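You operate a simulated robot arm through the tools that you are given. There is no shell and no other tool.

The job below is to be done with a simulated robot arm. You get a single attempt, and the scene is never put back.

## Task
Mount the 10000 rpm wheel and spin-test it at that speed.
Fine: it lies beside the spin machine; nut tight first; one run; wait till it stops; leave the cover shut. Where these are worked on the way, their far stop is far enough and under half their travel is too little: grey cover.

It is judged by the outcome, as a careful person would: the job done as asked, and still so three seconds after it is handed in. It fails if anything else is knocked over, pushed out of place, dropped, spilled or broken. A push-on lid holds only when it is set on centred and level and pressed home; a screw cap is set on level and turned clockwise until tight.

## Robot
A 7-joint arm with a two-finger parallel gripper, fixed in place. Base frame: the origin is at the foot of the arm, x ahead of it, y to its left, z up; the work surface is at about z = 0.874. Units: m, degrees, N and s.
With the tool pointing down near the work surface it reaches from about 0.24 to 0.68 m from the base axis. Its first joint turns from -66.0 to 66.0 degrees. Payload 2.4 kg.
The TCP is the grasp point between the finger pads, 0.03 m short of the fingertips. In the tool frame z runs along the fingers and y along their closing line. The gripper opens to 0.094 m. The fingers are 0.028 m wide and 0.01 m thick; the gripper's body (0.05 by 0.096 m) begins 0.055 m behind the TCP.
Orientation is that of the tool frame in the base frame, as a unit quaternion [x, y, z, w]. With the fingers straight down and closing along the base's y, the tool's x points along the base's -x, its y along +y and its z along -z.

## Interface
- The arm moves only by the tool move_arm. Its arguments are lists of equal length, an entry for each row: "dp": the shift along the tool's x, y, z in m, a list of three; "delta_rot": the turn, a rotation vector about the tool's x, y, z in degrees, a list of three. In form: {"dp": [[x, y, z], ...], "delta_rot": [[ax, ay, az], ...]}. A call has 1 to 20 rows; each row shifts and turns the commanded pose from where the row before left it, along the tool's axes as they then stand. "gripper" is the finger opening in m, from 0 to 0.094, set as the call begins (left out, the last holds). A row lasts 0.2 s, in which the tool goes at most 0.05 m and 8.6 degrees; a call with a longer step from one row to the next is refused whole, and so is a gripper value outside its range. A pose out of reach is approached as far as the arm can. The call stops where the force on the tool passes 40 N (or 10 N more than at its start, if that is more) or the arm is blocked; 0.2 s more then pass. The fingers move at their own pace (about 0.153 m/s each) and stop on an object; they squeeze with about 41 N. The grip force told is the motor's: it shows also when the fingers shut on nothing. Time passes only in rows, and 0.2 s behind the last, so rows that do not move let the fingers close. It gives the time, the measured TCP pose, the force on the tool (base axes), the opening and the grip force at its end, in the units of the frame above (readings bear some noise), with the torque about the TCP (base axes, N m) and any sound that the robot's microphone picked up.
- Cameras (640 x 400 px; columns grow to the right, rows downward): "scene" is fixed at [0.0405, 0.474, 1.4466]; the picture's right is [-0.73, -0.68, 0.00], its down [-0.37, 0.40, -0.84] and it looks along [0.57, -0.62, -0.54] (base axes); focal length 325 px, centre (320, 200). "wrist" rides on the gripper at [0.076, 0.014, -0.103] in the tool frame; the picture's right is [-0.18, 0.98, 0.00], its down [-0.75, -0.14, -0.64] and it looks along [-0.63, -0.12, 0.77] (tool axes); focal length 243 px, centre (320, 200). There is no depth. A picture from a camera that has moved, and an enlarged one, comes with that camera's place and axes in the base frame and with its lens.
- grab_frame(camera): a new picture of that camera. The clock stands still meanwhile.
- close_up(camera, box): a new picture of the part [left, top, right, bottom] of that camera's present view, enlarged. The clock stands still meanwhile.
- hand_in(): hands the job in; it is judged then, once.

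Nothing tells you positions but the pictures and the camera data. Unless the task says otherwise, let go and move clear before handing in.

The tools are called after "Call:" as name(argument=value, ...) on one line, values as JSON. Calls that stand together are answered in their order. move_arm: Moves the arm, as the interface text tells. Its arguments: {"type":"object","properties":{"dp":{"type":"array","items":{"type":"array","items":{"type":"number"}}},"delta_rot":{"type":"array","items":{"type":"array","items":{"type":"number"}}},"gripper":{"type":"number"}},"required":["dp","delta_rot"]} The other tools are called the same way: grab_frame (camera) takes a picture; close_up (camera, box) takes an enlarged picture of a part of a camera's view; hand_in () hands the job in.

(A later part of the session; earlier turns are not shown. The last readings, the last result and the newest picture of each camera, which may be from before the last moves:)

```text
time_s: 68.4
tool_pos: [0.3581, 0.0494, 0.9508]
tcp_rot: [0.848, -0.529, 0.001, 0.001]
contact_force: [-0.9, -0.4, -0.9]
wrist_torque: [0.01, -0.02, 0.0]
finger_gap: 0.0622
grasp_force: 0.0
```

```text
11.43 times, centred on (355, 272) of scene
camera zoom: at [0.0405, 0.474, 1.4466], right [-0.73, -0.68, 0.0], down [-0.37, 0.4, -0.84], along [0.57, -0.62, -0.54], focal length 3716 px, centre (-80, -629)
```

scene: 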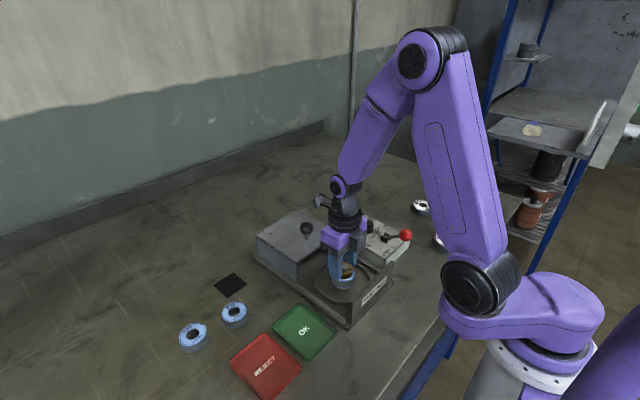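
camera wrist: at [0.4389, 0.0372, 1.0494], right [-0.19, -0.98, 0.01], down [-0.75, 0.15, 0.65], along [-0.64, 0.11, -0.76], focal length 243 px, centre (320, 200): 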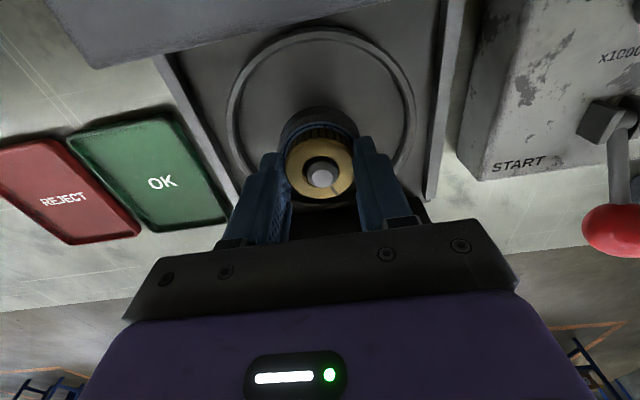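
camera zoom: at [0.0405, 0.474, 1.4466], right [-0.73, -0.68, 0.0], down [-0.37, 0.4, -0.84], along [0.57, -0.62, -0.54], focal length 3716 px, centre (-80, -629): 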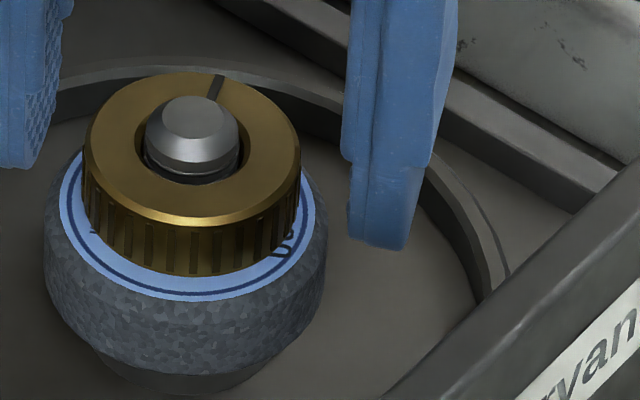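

From two opposite views the nut and wheel are coaxial and the nut sits directly on the wheel face. I'll regrip with the fingertips clear of the wheel and turn clockwise again, watching for the bite.

Call:
move_arm(dp=[[0, -0.0015, 0.0015], [0, 0, 0], [0, 0, 0]], delta_rot=[[0, 0, 0], [0, 0, 0], [0, 0, 0]])

Call:
move_arm(dp=[[0, 0, 0], [0, 0, 0], [0, 0, 0]], delta_rot=[[0, 0, 0], [0, 0, 0], [0, 0, 0]], gripper=0.03)

Call:
close_up(camera="wrist", box=[260, 100, 380, 220])

Call:
move_arm(dp=[[0, 0, 0], [0, 0, 0], [0, 0, 0], [0, 0, 0], [0, 0, 0], [0, 0, 0], [0, 0, 0]], delta_rot=[[0, 0, 8], [0, 0, 8], [0, 0, 8], [0, 0, 8], [0, 0, 8], [0, 0, 8], [0, 0, 0]])

Call:
close_up(camera="wrist", box=[260, 100, 380, 220])

Call:
close_up(camera="scene", box=[335, 255, 375, 290])

```text
time_s: 69.2
tool_pos: [0.3597, 0.05, 0.9506]
tcp_rot: [0.847, -0.531, 0.0, 0.001]
contact_force: [0.4, 0.4, 0.4]
wrist_torque: [-0.02, 0.04, -0.04]
finger_gap: 0.062
grasp_force: 0.1
```

```text
time_s: 70.0
tool_pos: [0.3597, 0.0498, 0.9495]
tcp_rot: [0.847, -0.531, 0.0, 0.001]
contact_force: [0.6, 1.6, 0.0]
wrist_torque: [0.0, 0.0, 0.0]
finger_gap: 0.0412
grasp_force: 40.8
```

```text
3.33 times, centred on (320, 160) of wrist
camera zoom: at [0.3801, -0.0248, 1.0527], right [-0.96, -0.26, 0.0], down [-0.2, 0.74, 0.64], along [-0.17, 0.62, -0.77], focal length 809 px, centre (320, 333)
```

zoom: 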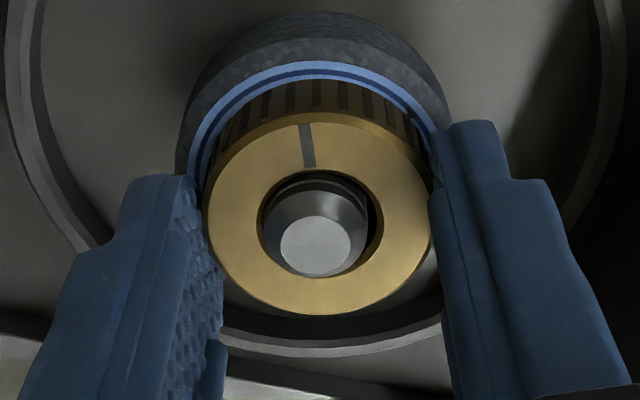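

```text
time_s: 71.6
tool_pos: [0.3602, 0.0511, 0.9482]
tcp_rot: [-0.557, 0.831, 0.0, -0.001]
contact_force: [3.7, -2.5, 6.2]
wrist_torque: [-0.06, -0.19, -0.04]
finger_gap: 0.0411
grasp_force: 40.7
```

```text
3.33 times, centred on (320, 160) of wrist
camera zoom: at [0.3179, -0.0142, 1.0522], right [-0.84, 0.54, 0.0], down [0.42, 0.65, 0.64], along [0.35, 0.54, -0.77], focal length 809 px, centre (320, 333)
```

zoom: 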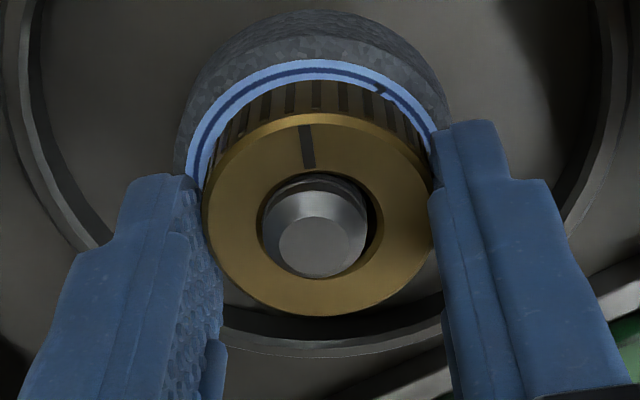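

```text
11.43 times, centred on (355, 272) of scene
camera zoom: at [0.0406, 0.4739, 1.4467], right [-0.73, -0.68, 0.0], down [-0.37, 0.4, -0.84], along [0.57, -0.62, -0.54], focal length 3716 px, centre (-80, -629)
```

zoom: 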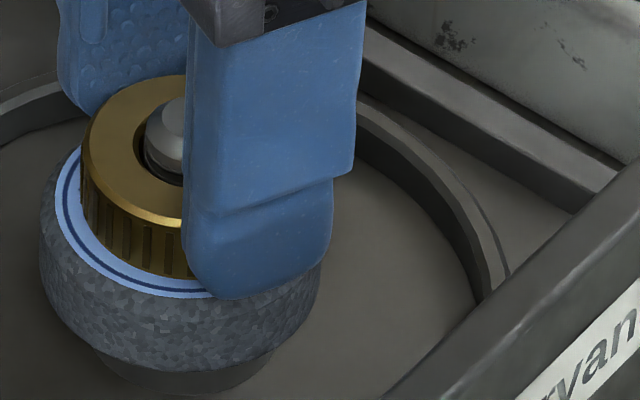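

Call:
move_arm(dp=[[0, 0, 0], [0, 0, 0], [0, 0, 0], [0, 0, 0], [0, 0, 0], [0, 0, 0], [0, 0, 0]], delta_rot=[[0, 0, 8], [0, 0, 8], [0, 0, 8], [0, 0, 8], [0, 0, 8], [0, 0, 8], [0, 0, 0]])

Call:
close_up(camera="wrist", box=[260, 100, 380, 220])

Call:
move_arm(dp=[[0, 0, 0], [0, 0, 0], [0, 0, 0], [0, 0, 0], [0, 0, 0], [0, 0, 0], [0, 0, 0]], delta_rot=[[0, 0, 8], [0, 0, 8], [0, 0, 8], [0, 0, 8], [0, 0, 8], [0, 0, 8], [0, 0, 0]])

Call:
close_up(camera="wrist", box=[260, 100, 380, 220])

```text
time_s: 73.2
tool_pos: [0.3589, 0.0507, 0.9494]
tcp_rot: [-0.172, 0.985, -0.001, -0.001]
contact_force: [3.3, -2.3, 8.2]
wrist_torque: [-0.07, -0.11, 0.03]
finger_gap: 0.0411
grasp_force: 41.4
```

```text
3.33 times, centred on (320, 160) of wrist
camera zoom: at [0.2833, 0.0383, 1.0519], right [-0.16, 0.99, 0.0], down [0.76, 0.12, 0.64], along [0.63, 0.1, -0.77], focal length 809 px, centre (320, 333)
```

zoom: 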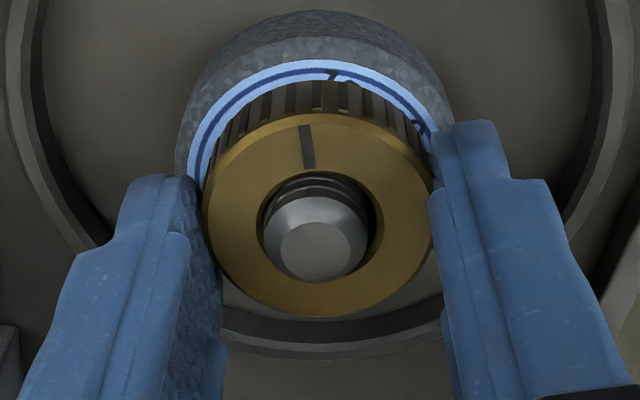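

```text
time_s: 74.8
tool_pos: [0.36, 0.0503, 0.9482]
tcp_rot: [0.244, 0.97, -0.001, 0.0]
contact_force: [3.5, -1.8, 5.3]
wrist_torque: [0.0, -0.17, -0.05]
finger_gap: 0.0408
grasp_force: 40.9
```

```text
3.33 times, centred on (320, 160) of wrist
camera zoom: at [0.2997, 0.0995, 1.0518], right [0.63, 0.78, 0.0], down [0.6, -0.48, 0.64], along [0.5, -0.4, -0.77], focal length 809 px, centre (320, 333)
```

zoom: 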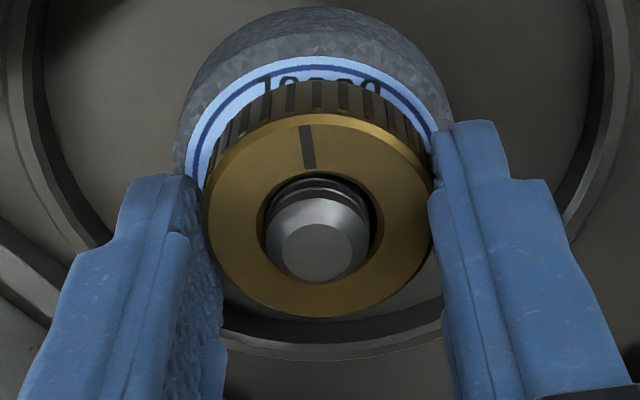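

The wheel label now lags the nut's turning, with no torque yet. I'll continue this stroke and check the display for any status.

Call:
move_arm(dp=[[0, 0, 0], [0, 0, 0], [0, 0, 0], [0, 0, 0], [0, 0, 0], [0, 0, 0], [0, 0, 0], [0, 0, 0], [0, 0, 0], [0, 0, 0]], delta_rot=[[0, 0, 8], [0, 0, 8], [0, 0, 8], [0, 0, 8], [0, 0, 8], [0, 0, 8], [0, 0, 8], [0, 0, 8], [0, 0, 8], [0, 0, 0]])

Call:
move_arm(dp=[[0, 0, 0], [0, 0, 0], [0, 0, 0], [0, 0, 0], [0, 0, 0], [0, 0, 0], [0, 0, 0], [0, 0, 0], [0, 0, 0], [0, 0, 0]], delta_rot=[[0, 0, 8], [0, 0, 8], [0, 0, 8], [0, 0, 8], [0, 0, 8], [0, 0, 8], [0, 0, 8], [0, 0, 8], [0, 0, 8], [0, 0, 0]])

Call:
close_up(camera="wrist", box=[260, 100, 380, 220])

Call:
close_up(camera="scene", box=[290, 180, 430, 290])

```text
time_s: 77.0
tool_pos: [0.3594, 0.051, 0.9497]
tcp_rot: [0.767, 0.641, -0.001, 0.0]
contact_force: [7.0, -2.6, -1.3]
wrist_torque: [-0.06, -0.23, 0.0]
finger_gap: 0.0412
grasp_force: 40.8
```

```text
time_s: 79.2
tool_pos: [0.3595, 0.0515, 0.9486]
tcp_rot: [0.998, 0.067, 0.0, 0.0]
contact_force: [7.3, -8.0, -0.2]
wrist_torque: [-0.31, -0.28, 0.0]
finger_gap: 0.041
grasp_force: 40.8
```

```text
3.33 times, centred on (320, 160) of wrist
camera zoom: at [0.4372, 0.0471, 1.0522], right [-0.05, -1.0, 0.0], down [-0.77, 0.04, 0.64], along [-0.64, 0.03, -0.77], focal length 809 px, centre (320, 333)
```

zoom: 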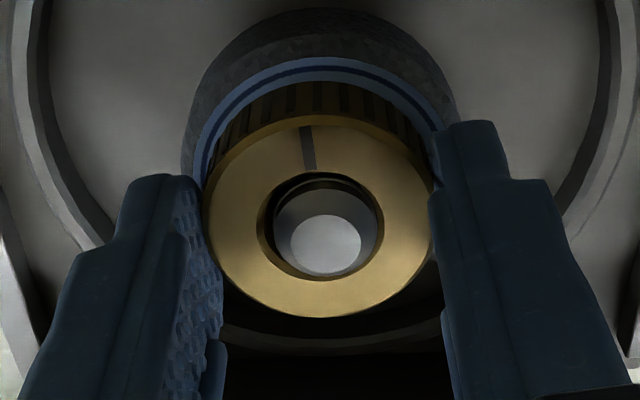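

```text
3.64 times, centred on (360, 235) of scene
camera zoom: at [0.0407, 0.4738, 1.4467], right [-0.73, -0.68, 0.0], down [-0.37, 0.4, -0.84], along [0.57, -0.62, -0.54], focal length 1182 px, centre (174, 73)
```

zoom: 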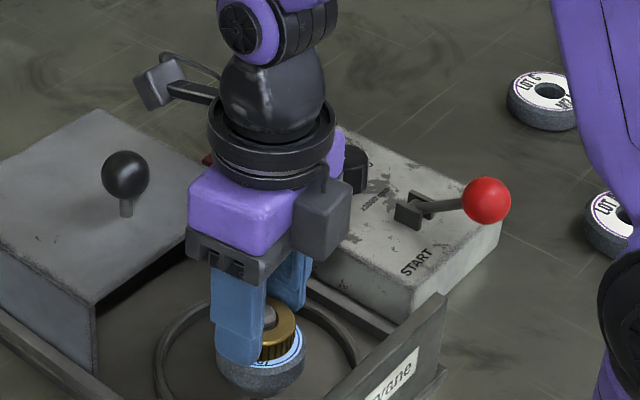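

There is still no bite after about two turns. To find out whether the thread is engaged at all, I'll try a gentle 3 mm lift while holding the nut.

Call:
move_arm(dp=[[0, 0, -0.001], [0, 0, -0.001], [0, 0, -0.001], [0, 0, 0]], delta_rot=[[0, 0, 0], [0, 0, 0], [0, 0, 0], [0, 0, 0]])

Call:
close_up(camera="wrist", box=[260, 100, 380, 220])

```text
time_s: 80.2
tool_pos: [0.3578, 0.0517, 0.9515]
tcp_rot: [0.998, 0.069, 0.0, 0.001]
contact_force: [12.9, -1.7, -23.8]
wrist_torque: [-0.04, -0.39, 0.05]
finger_gap: 0.0411
grasp_force: 40.3
```

```text
3.33 times, centred on (320, 160) of wrist
camera zoom: at [0.437, 0.0472, 1.0547], right [-0.05, -1.0, 0.0], down [-0.77, 0.04, 0.64], along [-0.64, 0.03, -0.77], focal length 809 px, centre (320, 333)
```

zoom: 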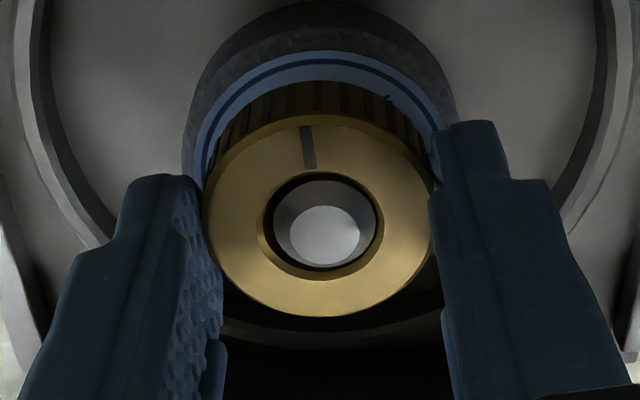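

Call:
move_arm(dp=[[0, 0, 0], [0, 0, 0], [0, 0, 0]], delta_rot=[[0, 0, 0], [0, 0, 0], [0, 0, 0]])

Call:
move_arm(dp=[[0, 0, 0], [0, 0, 0], [0, 0, 0], [0, 0, 0]], delta_rot=[[0, 0, -8], [0, 0, -8], [0, 0, -8], [0, 0, 0]])

Call:
close_up(camera="wrist", box=[260, 100, 380, 220])

```text
time_s: 81.0
tool_pos: [0.3587, 0.0487, 0.9519]
tcp_rot: [0.998, 0.069, 0.0, 0.001]
contact_force: [10.8, 0.8, -21.0]
wrist_torque: [-0.01, -0.38, 0.04]
finger_gap: 0.0412
grasp_force: 41.0
```

```text
time_s: 82.0
tool_pos: [0.3595, 0.0504, 0.9516]
tcp_rot: [0.962, 0.275, -0.001, 0.001]
contact_force: [5.6, -9.3, -14.4]
wrist_torque: [-0.3, -0.18, -0.03]
finger_gap: 0.0414
grasp_force: 40.5
```

```text
3.33 times, centred on (320, 160) of wrist
camera zoom: at [0.432, 0.0788, 1.0541], right [0.36, -0.93, 0.0], down [-0.71, -0.28, 0.64], along [-0.6, -0.24, -0.76], focal length 809 px, centre (320, 333)
```

zoom: 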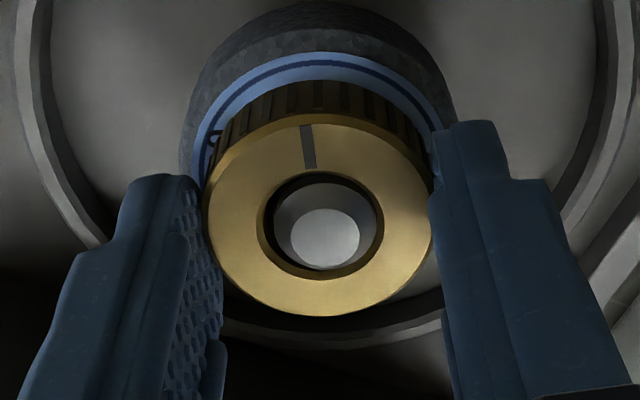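

Turning back eased the pull, so the thread is engaged with a fine pitch. I'll return to height, finish this stroke, and keep doing strokes until it bites.

Call:
move_arm(dp=[[0, 0, 0.002], [0, 0, 0.0015], [0, 0, 0], [0, 0, 0], [0, 0, 0], [0, 0, 0]], delta_rot=[[0, 0, 0], [0, 0, 0], [0, 0, 8], [0, 0, 8], [0, 0, 8], [0, 0, 0]])

Call:
move_arm(dp=[[0, 0, 0], [0, 0, 0], [0, 0, 0], [0, 0, 0], [0, 0, 0], [0, 0, 0], [0, 0, 0], [0, 0, 0], [0, 0, 0], [0, 0, 0], [0, 0, 0], [0, 0, 0], [0, 0, 0], [0, 0, 0], [0, 0, 0], [0, 0, 0], [0, 0, 0], [0, 0, 0], [0, 0, 0], [0, 0, 0]], delta_rot=[[0, 0, 0], [0, 0, 0], [0, 0, -8], [0, 0, -8], [0, 0, -8], [0, 0, -8], [0, 0, -8], [0, 0, -8], [0, 0, -8], [0, 0, -8], [0, 0, -8], [0, 0, -8], [0, 0, -8], [0, 0, -8], [0, 0, -8], [0, 0, -8], [0, 0, -8], [0, 0, -8], [0, 0, -8], [0, 0, -8]], gripper=0.062)

Call:
close_up(camera="scene", box=[335, 255, 375, 290])

Call:
move_arm(dp=[[0, 0, 0], [0, 0, 0], [0, 0, 0], [0, 0, 0], [0, 0, 0], [0, 0, 0], [0, 0, 0], [0, 0, 0], [0, 0, 0], [0, 0, 0], [0, 0, 0], [0, 0, 0], [0, 0, 0], [0, 0, 0], [0, 0, 0], [0, 0, 0], [0, 0, 0], [0, 0, 0], [0, 0, 0], [0, 0, 0]], delta_rot=[[0, 0, -8], [0, 0, -8], [0, 0, -8], [0, 0, -8], [0, 0, -8], [0, 0, -8], [0, 0, -8], [0, 0, -8], [0, 0, -8], [0, 0, -8], [0, 0, -8], [0, 0, -8], [0, 0, -8], [0, 0, -8], [0, 0, -8], [0, 0, -8], [0, 0, -8], [0, 0, -8], [0, 0, -8], [0, 0, 0]])

Call:
close_up(camera="wrist", box=[260, 100, 380, 220])

Call:
close_up(camera="scene", box=[335, 255, 375, 290])

```text
time_s: 83.4
tool_pos: [0.3594, 0.0509, 0.949]
tcp_rot: [0.998, 0.068, 0.0, 0.001]
contact_force: [4.5, -7.9, 3.2]
wrist_torque: [-0.25, -0.21, 0.0]
finger_gap: 0.0413
grasp_force: 41.4
```

```text
time_s: 87.6
tool_pos: [0.3581, 0.051, 0.9487]
tcp_rot: [0.241, 0.97, -0.001, 0.0]
contact_force: [-0.5, -1.1, -0.4]
wrist_torque: [0.0, 0.0, 0.02]
finger_gap: 0.0622
grasp_force: 0.0
```

```text
11.43 times, centred on (355, 272) of scene
camera zoom: at [0.0405, 0.474, 1.4466], right [-0.73, -0.68, 0.0], down [-0.37, 0.4, -0.84], along [0.57, -0.62, -0.54], focal length 3716 px, centre (-80, -629)
```

zoom: 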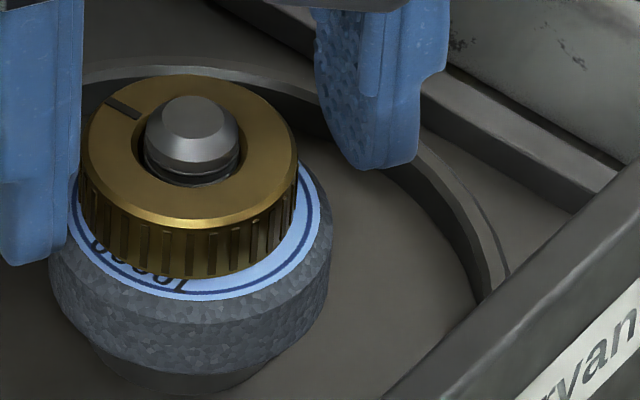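

```text
time_s: 91.8
tool_pos: [0.3585, 0.0518, 0.948]
tcp_rot: [0.883, -0.47, 0.001, 0.001]
contact_force: [0.1, 0.2, 0.0]
wrist_torque: [0.0, 0.02, 0.03]
finger_gap: 0.062
grasp_force: 0.0
```

```text
3.33 times, centred on (320, 160) of wrist
camera zoom: at [0.3904, -0.02, 1.0519], right [-0.92, -0.4, 0.0], down [-0.3, 0.71, 0.64], along [-0.26, 0.59, -0.77], focal length 809 px, centre (320, 333)
```

zoom: 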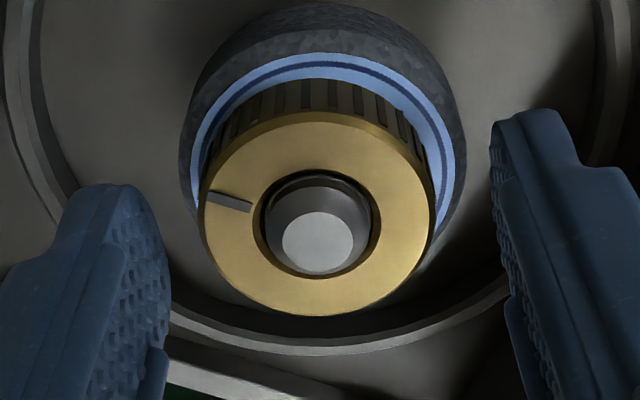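

```text
11.43 times, centred on (355, 272) of scene
camera zoom: at [0.0405, 0.474, 1.4466], right [-0.73, -0.68, 0.0], down [-0.37, 0.4, -0.84], along [0.57, -0.62, -0.54], focal length 3716 px, centre (-80, -629)
```

zoom: 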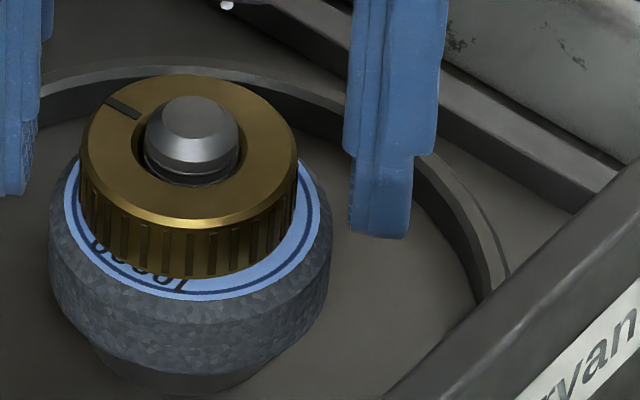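

The nut has come down slightly over the last stroke (about 0.8 mm), with an estimated 2 mm still to go. I'll regrip and do another full stroke.

Call:
move_arm(dp=[[0, 0, 0], [0, 0, 0], [0, 0, 0]], delta_rot=[[0, 0, 0], [0, 0, 0], [0, 0, 0]], gripper=0.03)

Call:
move_arm(dp=[[0, 0, 0], [0, 0, 0], [0, 0, 0], [0, 0, 0], [0, 0, 0], [0, 0, 0.0002], [0, 0, 0], [0, 0, 0], [0, 0, 0], [0, 0, 0], [0, 0, 0.0002], [0, 0, 0], [0, 0, 0], [0, 0, 0], [0, 0, 0], [0, 0, 0], [0, 0, 0], [0, 0, 0], [0, 0, 0]], delta_rot=[[0, 0, 8], [0, 0, 8], [0, 0, 8], [0, 0, 8], [0, 0, 8], [0, 0, 8], [0, 0, 8], [0, 0, 8], [0, 0, 8], [0, 0, 8], [0, 0, 8], [0, 0, 8], [0, 0, 8], [0, 0, 8], [0, 0, 8], [0, 0, 8], [0, 0, 8], [0, 0, 8], [0, 0, 0]])

Call:
move_arm(dp=[[0, 0, 0], [0, 0, 0], [0, 0, 0], [0, 0, 0], [0, 0, 0], [0, 0, 0.0002], [0, 0, 0], [0, 0, 0], [0, 0, 0], [0, 0, 0], [0, 0, 0.0002], [0, 0, 0], [0, 0, 0], [0, 0, 0], [0, 0, 0], [0, 0, 0], [0, 0, 0], [0, 0, 0], [0, 0, 0]], delta_rot=[[0, 0, 8], [0, 0, 8], [0, 0, 8], [0, 0, 8], [0, 0, 8], [0, 0, 8], [0, 0, 8], [0, 0, 8], [0, 0, 8], [0, 0, 8], [0, 0, 8], [0, 0, 8], [0, 0, 8], [0, 0, 8], [0, 0, 8], [0, 0, 8], [0, 0, 8], [0, 0, 8], [0, 0, 0]])

```text
time_s: 92.6
tool_pos: [0.3575, 0.0502, 0.9473]
tcp_rot: [0.883, -0.469, 0.0, 0.002]
contact_force: [0.6, 0.9, 0.1]
wrist_torque: [0.02, -0.07, 0.01]
finger_gap: 0.0408
grasp_force: 41.1
```

```text
time_s: 96.6
tool_pos: [0.3597, 0.05, 0.9482]
tcp_rot: [0.176, 0.984, -0.001, 0.0]
contact_force: [6.3, -7.6, -0.1]
wrist_torque: [-0.28, -0.24, 0.04]
finger_gap: 0.0408
grasp_force: 41.1
```

```text
time_s: 100.6
tool_pos: [0.3612, 0.0516, 0.9472]
tcp_rot: [0.991, 0.137, -0.002, 0.002]
contact_force: [4.9, -5.9, 7.1]
wrist_torque: [-0.15, -0.26, -0.05]
finger_gap: 0.0411
grasp_force: 41.6
```

No bite yet. I'll release, swing back, check the height and repeat.

Call:
move_arm(dp=[[0, 0, 0], [0, 0, 0], [0, 0, 0], [0, 0, 0], [0, 0, 0], [0, 0, 0], [0, 0, 0], [0, 0, 0], [0, 0, 0], [0, 0, 0], [0, 0, 0], [0, 0, 0], [0, 0, 0], [0, 0, 0], [0, 0, 0], [0, 0, 0], [0, 0, 0], [0, 0, 0], [0, 0, 0], [0, 0, 0]], delta_rot=[[0, 0, 0], [0, 0, 0], [0, 0, -8], [0, 0, -8], [0, 0, -8], [0, 0, -8], [0, 0, -8], [0, 0, -8], [0, 0, -8], [0, 0, -8], [0, 0, -8], [0, 0, -8], [0, 0, -8], [0, 0, -8], [0, 0, -8], [0, 0, -8], [0, 0, -8], [0, 0, -8], [0, 0, -8], [0, 0, -8]], gripper=0.062)

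Call:
move_arm(dp=[[0, 0, 0], [0, 0, 0], [0, 0, 0], [0, 0, 0], [0, 0, 0], [0, 0, 0], [0, 0, 0], [0, 0, 0], [0, 0, 0], [0, 0, 0], [0, 0, 0], [0, 0, 0], [0, 0, 0], [0, 0, 0], [0, 0, 0], [0, 0, 0], [0, 0, 0], [0, 0, 0], [0, 0, 0], [0, 0, 0]], delta_rot=[[0, 0, -8], [0, 0, -8], [0, 0, -8], [0, 0, -8], [0, 0, -8], [0, 0, -8], [0, 0, -8], [0, 0, -8], [0, 0, -8], [0, 0, -8], [0, 0, -8], [0, 0, -8], [0, 0, -8], [0, 0, -8], [0, 0, -8], [0, 0, -8], [0, 0, -8], [0, 0, -8], [0, 0, -8], [0, 0, 0]])

Call:
close_up(camera="scene", box=[335, 255, 375, 290])

Call:
close_up(camera="wrist", box=[260, 100, 380, 220])

```text
time_s: 104.8
tool_pos: [0.3595, 0.0509, 0.9482]
tcp_rot: [0.175, 0.985, 0.0, 0.0]
contact_force: [0.4, 0.7, -0.1]
wrist_torque: [-0.02, -0.02, 0.02]
finger_gap: 0.0618
grasp_force: 0.0
```

```text
time_s: 109.0
tool_pos: [0.3585, 0.0513, 0.9465]
tcp_rot: [0.914, -0.407, 0.001, 0.001]
contact_force: [0.5, 0.4, 0.4]
wrist_torque: [-0.01, -0.02, -0.01]
finger_gap: 0.062
grasp_force: 0.0
```

```text
11.43 times, centred on (355, 272) of scene
camera zoom: at [0.0405, 0.474, 1.4466], right [-0.73, -0.68, 0.0], down [-0.37, 0.4, -0.84], along [0.57, -0.62, -0.54], focal length 3716 px, centre (-80, -629)
```

zoom: 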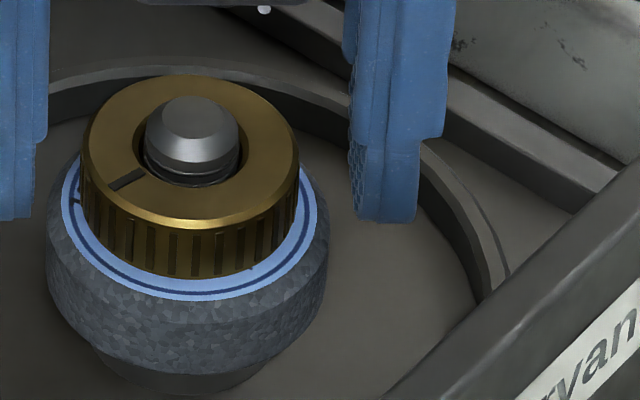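

```text
3.33 times, centred on (320, 160) of wrist
camera zoom: at [0.3998, -0.0153, 1.0504], right [-0.85, -0.52, 0.0], down [-0.4, 0.66, 0.64], along [-0.34, 0.55, -0.77], focal length 809 px, centre (320, 333)
```

zoom: 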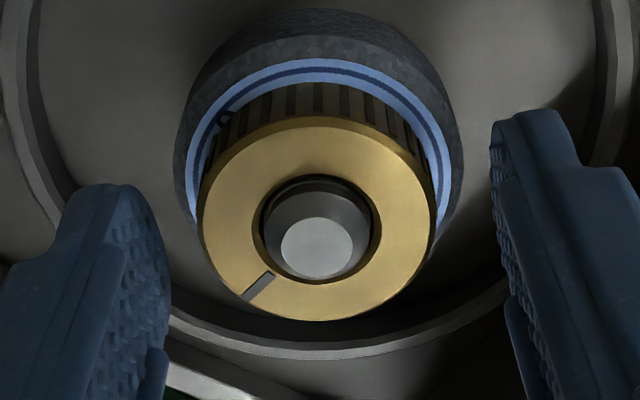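

The nut height has not changed over this stroke, so I need a clear test of engagement. I'll grip and lift in small steps, reading the force each time.

Call:
move_arm(dp=[[0, 0, 0], [0, 0, 0], [0, 0, 0]], delta_rot=[[0, 0, 0], [0, 0, 0], [0, 0, 0]], gripper=0.03)

Call:
move_arm(dp=[[0, 0, -0.001], [0, 0, 0]], delta_rot=[[0, 0, 0], [0, 0, 0]])

Call:
move_arm(dp=[[0, 0, -0.001], [0, 0, 0]], delta_rot=[[0, 0, 0], [0, 0, 0]])

Call:
move_arm(dp=[[0, 0, -0.001], [0, 0, 0]], delta_rot=[[0, 0, 0], [0, 0, 0]])

Call:
close_up(camera="scene", box=[335, 255, 375, 290])

Call:
close_up(camera="wrist", box=[260, 100, 380, 220])

```text
time_s: 109.8
tool_pos: [0.3592, 0.05, 0.9464]
tcp_rot: [0.913, -0.408, 0.0, 0.001]
contact_force: [1.3, -0.3, -0.4]
wrist_torque: [0.01, -0.04, 0.01]
finger_gap: 0.0409
grasp_force: 40.8
```

```text
time_s: 110.4
tool_pos: [0.3577, 0.0511, 0.9484]
tcp_rot: [0.913, -0.407, 0.001, 0.001]
contact_force: [1.2, -1.4, -3.2]
wrist_torque: [-0.01, -0.03, 0.02]
finger_gap: 0.0409
grasp_force: 41.1
```

```text
time_s: 111.0
tool_pos: [0.3588, 0.0508, 0.9493]
tcp_rot: [0.913, -0.407, 0.0, 0.002]
contact_force: [0.5, 0.4, -10.9]
wrist_torque: [-0.04, 0.0, 0.01]
finger_gap: 0.041
grasp_force: 41.0
```

```text
time_s: 111.6
tool_pos: [0.3598, 0.0507, 0.9496]
tcp_rot: [0.913, -0.408, -0.001, 0.002]
contact_force: [2.1, -2.1, -19.1]
wrist_torque: [-0.08, -0.04, 0.01]
finger_gap: 0.041
grasp_force: 41.2
```

```text
11.43 times, centred on (355, 272) of scene
camera zoom: at [0.0408, 0.474, 1.4466], right [-0.73, -0.68, 0.0], down [-0.37, 0.4, -0.84], along [0.57, -0.62, -0.54], focal length 3716 px, centre (-80, -629)
```

zoom: 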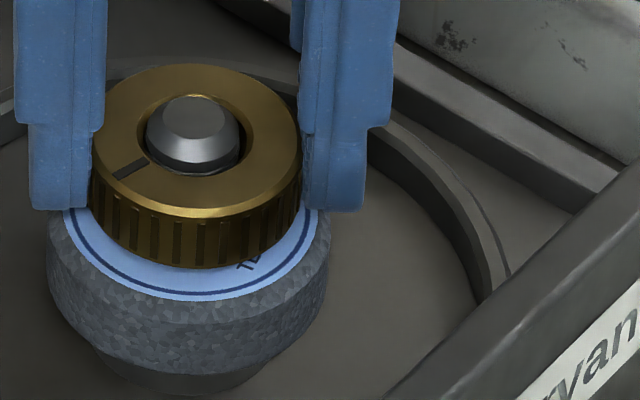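

```text
3.33 times, centred on (320, 160) of wrist
camera zoom: at [0.3997, -0.0154, 1.0533], right [-0.85, -0.52, 0.0], down [-0.4, 0.66, 0.64], along [-0.33, 0.55, -0.77], focal length 809 px, centre (320, 333)
```

zoom: 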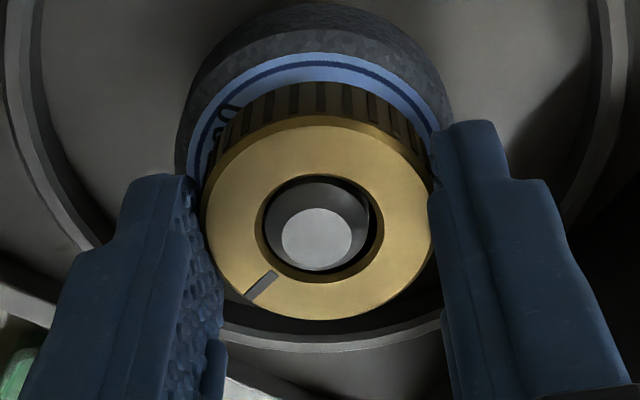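

The lift gives a steady 8 N/mm pull with no side force, so the thread is engaged elastically. I'll check how the pull responds to turning at this height, clockwise first and then back.

Call:
move_arm(dp=[[0, 0, 0], [0, 0, 0], [0, 0, 0], [0, 0, 0], [0, 0, 0]], delta_rot=[[0, 0, 8], [0, 0, 8], [0, 0, 8], [0, 0, 0], [0, 0, 0]])

Call:
move_arm(dp=[[0, 0, 0], [0, 0, 0], [0, 0, 0], [0, 0, 0], [0, 0, 0]], delta_rot=[[0, 0, 8], [0, 0, 8], [0, 0, 8], [0, 0, 0], [0, 0, 0]])

Call:
move_arm(dp=[[0, 0, 0], [0, 0, 0], [0, 0, 0], [0, 0, 0], [0, 0, 0]], delta_rot=[[0, 0, -8], [0, 0, -8], [0, 0, -8], [0, 0, 0], [0, 0, 0]])

Call:
move_arm(dp=[[0, 0, 0], [0, 0, 0], [0, 0, 0], [0, 0, 0], [0, 0, 0]], delta_rot=[[0, 0, -8], [0, 0, -8], [0, 0, -8], [0, 0, 0], [0, 0, 0]])

```text
time_s: 112.8
tool_pos: [0.358, 0.0518, 0.9498]
tcp_rot: [0.808, -0.59, 0.0, 0.002]
contact_force: [3.2, -0.5, -20.7]
wrist_torque: [-0.01, -0.08, -0.01]
finger_gap: 0.0409
grasp_force: 41.3
```

```text
time_s: 114.0
tool_pos: [0.3601, 0.0512, 0.951]
tcp_rot: [-0.667, 0.745, -0.001, -0.002]
contact_force: [0.4, 0.0, -21.4]
wrist_torque: [0.02, -0.01, -0.02]
finger_gap: 0.0409
grasp_force: 41.0
```

```text
time_s: 115.2
tool_pos: [0.3592, 0.0503, 0.9501]
tcp_rot: [0.809, -0.588, 0.0, 0.001]
contact_force: [0.7, -0.3, -18.9]
wrist_torque: [0.0, -0.05, 0.0]
finger_gap: 0.0409
grasp_force: 40.7
```

```text
time_s: 116.4
tool_pos: [0.3594, 0.0513, 0.9499]
tcp_rot: [0.913, -0.408, 0.001, 0.002]
contact_force: [0.4, 0.1, -18.2]
wrist_torque: [0.05, 0.01, 0.0]
finger_gap: 0.0411
grasp_force: 41.3
```

The pull grows clockwise and eases anticlockwise, so the thread is live with a pitch near 2.4 mm per turn. I'll come down a little and track the force over a long clockwise turn at fixed height.

Call:
move_arm(dp=[[0, 0, 0.0015], [0, 0, 0], [0, 0, 0]], delta_rot=[[0, 0, 0], [0, 0, 0], [0, 0, 0]])

Call:
move_arm(dp=[[0, 0, 0], [0, 0, 0], [0, 0, 0], [0, 0, 0], [0, 0, 0], [0, 0, 0], [0, 0, 0], [0, 0, 0], [0, 0, 0], [0, 0, 0], [0, 0, 0]], delta_rot=[[0, 0, 8], [0, 0, 8], [0, 0, 8], [0, 0, 8], [0, 0, 8], [0, 0, 8], [0, 0, 8], [0, 0, 8], [0, 0, 8], [0, 0, 8], [0, 0, 0]])

Call:
move_arm(dp=[[0, 0, 0], [0, 0, 0], [0, 0, 0], [0, 0, 0], [0, 0, 0], [0, 0, 0], [0, 0, 0], [0, 0, 0], [0, 0, 0], [0, 0, 0], [0, 0, 0]], delta_rot=[[0, 0, 8], [0, 0, 8], [0, 0, 8], [0, 0, 8], [0, 0, 8], [0, 0, 8], [0, 0, 8], [0, 0, 8], [0, 0, 8], [0, 0, 8], [0, 0, 0]])

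Call:
close_up(camera="wrist", box=[260, 100, 380, 220])

Call:
move_arm(dp=[[0, 0, 0], [0, 0, 0], [0, 0, 0], [0, 0, 0], [0, 0, 0], [0, 0, 0], [0, 0, 0], [0, 0, 0], [0, 0, 0], [0, 0, 0], [0, 0, 0]], delta_rot=[[0, 0, 8], [0, 0, 8], [0, 0, 8], [0, 0, 8], [0, 0, 8], [0, 0, 8], [0, 0, 8], [0, 0, 8], [0, 0, 8], [0, 0, 8], [0, 0, 0]])

Call:
close_up(camera="wrist", box=[260, 100, 380, 220])

```text
time_s: 117.2
tool_pos: [0.3593, 0.051, 0.9488]
tcp_rot: [0.913, -0.408, 0.001, 0.001]
contact_force: [0.3, 0.2, -8.1]
wrist_torque: [-0.01, -0.01, 0.0]
finger_gap: 0.041
grasp_force: 41.4
```

```text
time_s: 119.6
tool_pos: [0.3602, 0.0513, 0.9495]
tcp_rot: [-0.437, 0.899, 0.0, -0.001]
contact_force: [3.3, -0.1, -10.1]
wrist_torque: [0.01, -0.17, 0.05]
finger_gap: 0.0408
grasp_force: 40.9
```

```text
time_s: 122.0
tool_pos: [0.3594, 0.0499, 0.9491]
tcp_rot: [0.244, 0.97, -0.001, 0.001]
contact_force: [11.8, -8.7, -5.0]
wrist_torque: [-0.28, -0.38, -0.03]
finger_gap: 0.041
grasp_force: 41.3
```

```text
3.33 times, centred on (320, 160) of wrist
camera zoom: at [0.2995, 0.0992, 1.0518], right [0.63, 0.78, 0.0], down [0.6, -0.48, 0.64], along [0.5, -0.4, -0.77], focal length 809 px, centre (320, 333)
```

zoom: 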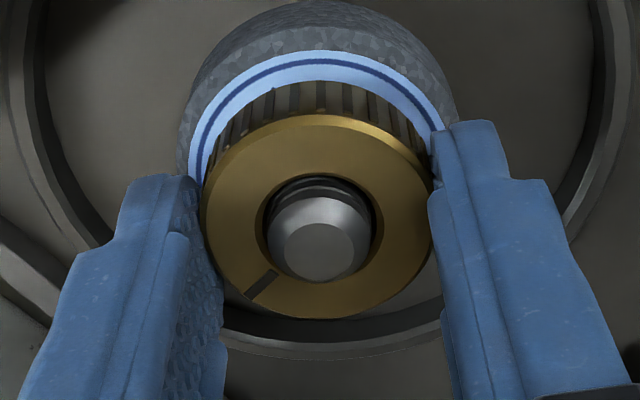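

```text
time_s: 124.4
tool_pos: [0.3599, 0.0513, 0.9498]
tcp_rot: [0.81, 0.586, -0.002, 0.001]
contact_force: [7.4, -6.3, -4.9]
wrist_torque: [-0.22, -0.27, 0.03]
finger_gap: 0.0412
grasp_force: 41.3
```

```text
3.33 times, centred on (320, 160) of wrist
camera zoom: at [0.3974, 0.1186, 1.0517], right [0.88, -0.48, 0.0], down [-0.37, -0.67, 0.64], along [-0.31, -0.56, -0.76], focal length 809 px, centre (320, 333)
```

zoom: 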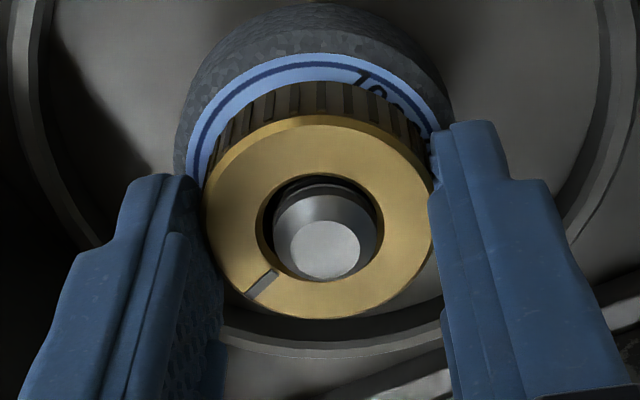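

Turning at fixed height doesn't advance it, but the nut did descend earlier while I was pressing lightly down. I'll press down about 15 N while turning and see whether it advances.

Call:
move_arm(dp=[[0, 0, 0.001], [0, 0, 0.001], [0, 0, 0.001], [0, 0, 0]], delta_rot=[[0, 0, 0], [0, 0, 0], [0, 0, 0], [0, 0, 0]])

Call:
move_arm(dp=[[0, 0, 0], [0, 0, 0], [0, 0, 0], [0, 0, 0], [0, 0, 0]], delta_rot=[[0, 0, 8], [0, 0, 8], [0, 0, 8], [0, 0, 8], [0, 0, 0]])

Call:
move_arm(dp=[[0, 0, 0], [0, 0, 0], [0, 0, 0], [0, 0, 0], [0, 0, 0]], delta_rot=[[0, 0, 8], [0, 0, 8], [0, 0, 8], [0, 0, 8], [0, 0, 0]])

Call:
close_up(camera="wrist", box=[260, 100, 380, 220])

```text
time_s: 125.4
tool_pos: [0.3597, 0.0504, 0.946]
tcp_rot: [0.81, 0.587, 0.0, 0.0]
contact_force: [-0.4, -3.9, 29.6]
wrist_torque: [-0.01, 0.04, 0.01]
finger_gap: 0.0408
grasp_force: 40.9
```

```text
time_s: 126.6
tool_pos: [0.3589, 0.0518, 0.9459]
tcp_rot: [0.941, 0.339, -0.001, 0.0]
contact_force: [2.6, -7.0, 2.4]
wrist_torque: [-0.3, -0.11, -0.02]
finger_gap: 0.0412
grasp_force: 41.0
```

```text
time_s: 127.8
tool_pos: [0.3595, 0.0505, 0.9468]
tcp_rot: [0.998, 0.068, 0.0, 0.001]
contact_force: [2.7, -9.4, -3.0]
wrist_torque: [-0.28, -0.07, 0.01]
finger_gap: 0.0408
grasp_force: 40.5
```

```text
3.33 times, centred on (320, 160) of wrist
camera zoom: at [0.4378, 0.0472, 1.0493], right [-0.05, -1.0, 0.0], down [-0.77, 0.04, 0.64], along [-0.64, 0.03, -0.77], focal length 809 px, centre (320, 333)
```

zoom: 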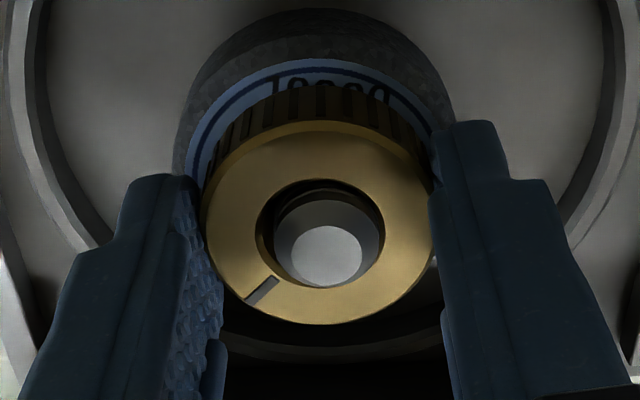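

Pressing then turning relieved the push from 30 N to 0, so the nut does advance when pressed. I'll release, check its height, swing back and do strokes with steady downward push.

Call:
move_arm(dp=[[0, 0, 0], [0, 0, 0], [0, 0, -0.002], [0, 0, 0], [0, 0, 0], [0, 0, 0], [0, 0, 0], [0, 0, 0], [0, 0, 0], [0, 0, 0], [0, 0, 0], [0, 0, 0], [0, 0, 0], [0, 0, 0], [0, 0, 0], [0, 0, 0], [0, 0, 0], [0, 0, 0], [0, 0, 0], [0, 0, 0]], delta_rot=[[0, 0, 0], [0, 0, 0], [0, 0, -8], [0, 0, -8], [0, 0, -8], [0, 0, -8], [0, 0, -8], [0, 0, -8], [0, 0, -8], [0, 0, -8], [0, 0, -8], [0, 0, -8], [0, 0, -8], [0, 0, -8], [0, 0, -8], [0, 0, -8], [0, 0, -8], [0, 0, -8], [0, 0, -8], [0, 0, -8]], gripper=0.062)

Call:
move_arm(dp=[[0, 0, 0], [0, 0, 0], [0, 0, 0], [0, 0, 0], [0, 0, 0], [0, 0, 0], [0, 0, 0], [0, 0, 0], [0, 0, 0], [0, 0, 0], [0, 0, 0], [0, 0, 0], [0, 0, 0], [0, 0, 0], [0, 0, 0], [0, 0, 0], [0, 0, 0], [0, 0, 0], [0, 0, 0], [0, 0, 0]], delta_rot=[[0, 0, -8], [0, 0, -8], [0, 0, -8], [0, 0, -8], [0, 0, -8], [0, 0, -8], [0, 0, -8], [0, 0, -8], [0, 0, -8], [0, 0, -8], [0, 0, -8], [0, 0, -8], [0, 0, -8], [0, 0, -8], [0, 0, -8], [0, 0, -8], [0, 0, -8], [0, 0, -8], [0, 0, -8], [0, 0, 0]])

Call:
close_up(camera="scene", box=[335, 255, 375, 290])

Call:
close_up(camera="wrist", box=[260, 100, 380, 220])

```text
time_s: 132.0
tool_pos: [0.3588, 0.0515, 0.9477]
tcp_rot: [0.242, 0.97, 0.0, 0.0]
contact_force: [-0.9, -0.2, -0.3]
wrist_torque: [-0.04, -0.03, 0.02]
finger_gap: 0.062
grasp_force: 0.0
```

```text
time_s: 136.2
tool_pos: [0.3593, 0.0511, 0.9474]
tcp_rot: [0.883, -0.47, 0.0, 0.002]
contact_force: [-0.5, -0.2, -0.4]
wrist_torque: [0.04, -0.05, 0.0]
finger_gap: 0.062
grasp_force: 0.1
```

```text
11.43 times, centred on (355, 272) of scene
camera zoom: at [0.0405, 0.474, 1.4466], right [-0.73, -0.68, 0.0], down [-0.37, 0.4, -0.84], along [0.57, -0.62, -0.54], focal length 3716 px, centre (-80, -629)
```

zoom: 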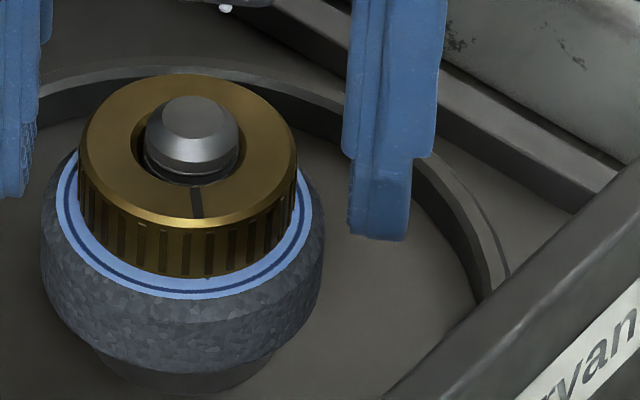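

```text
3.33 times, centred on (320, 160) of wrist
camera zoom: at [0.3906, -0.0199, 1.0511], right [-0.92, -0.4, 0.0], down [-0.3, 0.71, 0.64], along [-0.26, 0.59, -0.77], focal length 809 px, centre (320, 333)
```

zoom: 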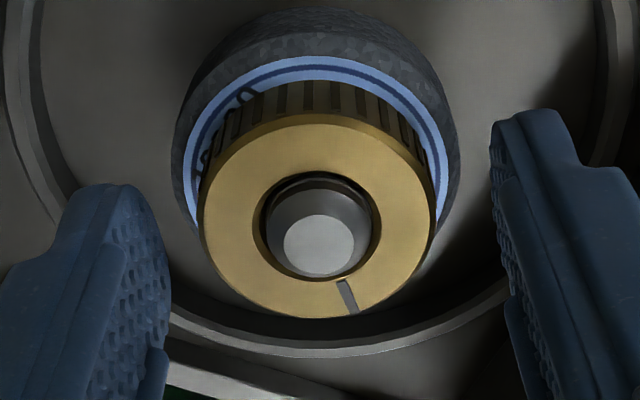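

The nut's height is unchanged, so it is down on the wheel and the fingers slipped on it. Before the next stroke I'll look closely at the shaft tip, to see whether the spindle itself turns with the nut.

Call:
close_up(camera="scene", box=[343, 260, 363, 274])

Call:
close_up(camera="wrist", box=[295, 145, 345, 190])

Call:
close_up(camera="scene", box=[320, 195, 400, 250])

```text
16.00 times, centred on (353, 267) of scene
camera zoom: at [0.0405, 0.474, 1.4466], right [-0.73, -0.68, 0.0], down [-0.37, 0.4, -0.84], along [0.57, -0.62, -0.54], focal length 5202 px, centre (-208, -872)
```

zoom: 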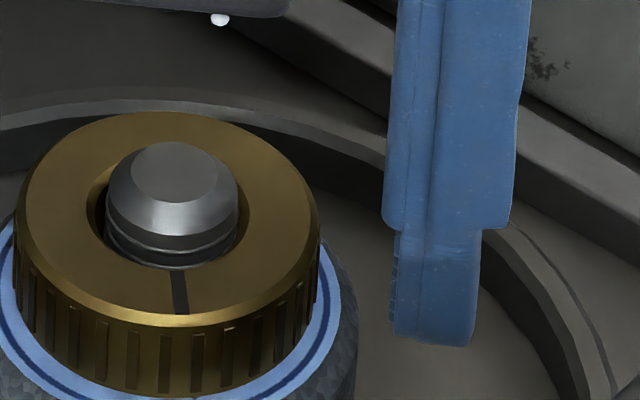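

```text
8.89 times, centred on (320, 168) of wrist
camera zoom: at [0.3906, -0.0199, 1.0511], right [-0.92, -0.4, 0.0], down [-0.3, 0.71, 0.64], along [-0.26, 0.59, -0.77], focal length 2157 px, centre (320, 489)
```

zoom: 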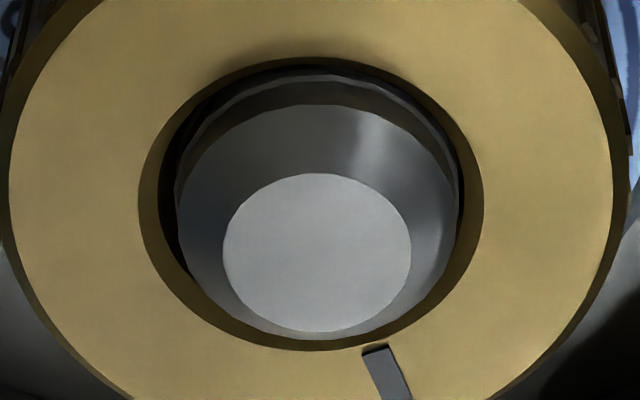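

```text
7.27 times, centred on (360, 222) of scene
camera zoom: at [0.0405, 0.474, 1.4466], right [-0.73, -0.68, 0.0], down [-0.37, 0.4, -0.84], along [0.57, -0.62, -0.54], focal length 2365 px, centre (29, 36)
```

zoom: 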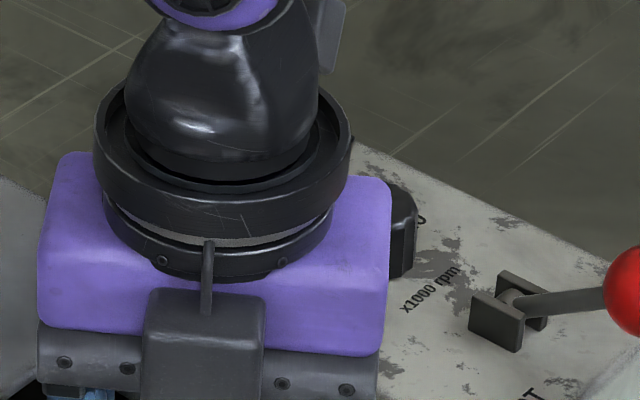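

The nut looks coaxial and down on the wheel, but I've felt no tightening torque. As a diagnostic I'll unscrew one stroke anticlockwise and see whether the nut climbs, which will show whether it was at the thread's end.

Call:
move_arm(dp=[[0, 0, 0], [0, 0, 0], [0, 0, 0], [0, 0, 0], [0, 0, 0], [0, 0, 0], [0, 0, 0], [0, 0, 0], [0, 0, 0], [0, 0, 0], [0, 0, 0], [0, 0, 0], [0, 0, 0], [0, 0, 0], [0, 0, 0], [0, 0, 0], [0, 0, 0], [0, 0, 0], [0, 0, 0], [0, 0, 0]], delta_rot=[[0, 0, 8], [0, 0, 8], [0, 0, 8], [0, 0, 8], [0, 0, 8], [0, 0, 8], [0, 0, 8], [0, 0, 8], [0, 0, 8], [0, 0, 8], [0, 0, 8], [0, 0, 8], [0, 0, 8], [0, 0, 8], [0, 0, 8], [0, 0, 8], [0, 0, 8], [0, 0, 8], [0, 0, 8], [0, 0, 8]])

Call:
move_arm(dp=[[0, 0, 0], [0, 0, 0], [0, 0, 0], [0, 0, 0], [0, 0, 0], [0, 0, 0], [0, 0, 0], [0, 0, 0], [0, 0, 0], [0, 0, 0], [0, 0, 0], [0, 0, 0], [0, 0, 0], [0, 0, 0], [0, 0, 0], [0, 0, 0], [0, 0, 0]], delta_rot=[[0, 0, 8], [0, 0, 8], [0, 0, 8], [0, 0, 8], [0, 0, 8], [0, 0, 8], [0, 0, 8], [0, 0, 8], [0, 0, 8], [0, 0, 8], [0, 0, 8], [0, 0, 8], [0, 0, 8], [0, 0, 8], [0, 0, 8], [0, 0, 8], [0, 0, 0]])

Call:
move_arm(dp=[[0, 0, 0], [0, 0, 0], [0, 0, 0]], delta_rot=[[0, 0, 0], [0, 0, 0], [0, 0, 0]], gripper=0.03)

Call:
move_arm(dp=[[0, 0, 0], [0, 0, 0], [0, 0, 0], [0, 0, 0], [0, 0, 0], [0, 0, 0], [0, 0, 0], [0, 0, 0], [0, 0, 0], [0, 0, 0], [0, 0, 0]], delta_rot=[[0, 0, -8], [0, 0, -8], [0, 0, -8], [0, 0, -8], [0, 0, -8], [0, 0, -8], [0, 0, -8], [0, 0, -8], [0, 0, -8], [0, 0, -8], [0, 0, 0]])

```text
time_s: 140.4
tool_pos: [0.3596, 0.0514, 0.9481]
tcp_rot: [0.312, 0.95, -0.001, -0.001]
contact_force: [-0.1, 0.1, 0.4]
wrist_torque: [0.0, -0.04, -0.03]
finger_gap: 0.0621
grasp_force: 0.1
```

```text
time_s: 144.0
tool_pos: [0.3595, 0.0507, 0.9479]
tcp_rot: [0.991, 0.137, -0.001, 0.001]
contact_force: [0.1, -0.8, 0.4]
wrist_torque: [0.02, -0.01, -0.01]
finger_gap: 0.062
grasp_force: 0.0
```

```text
time_s: 144.8
tool_pos: [0.3585, 0.0517, 0.9484]
tcp_rot: [0.99, 0.139, -0.001, 0.001]
contact_force: [0.1, -1.3, 0.1]
wrist_torque: [-0.05, 0.02, 0.04]
finger_gap: 0.0408
grasp_force: 40.6
```

```text
time_s: 147.2
tool_pos: [0.3598, 0.0503, 0.9482]
tcp_rot: [0.669, 0.743, 0.0, 0.0]
contact_force: [7.1, -24.0, 0.3]
wrist_torque: [-0.83, -0.19, -0.07]
finger_gap: 0.0407
grasp_force: 41.0
```

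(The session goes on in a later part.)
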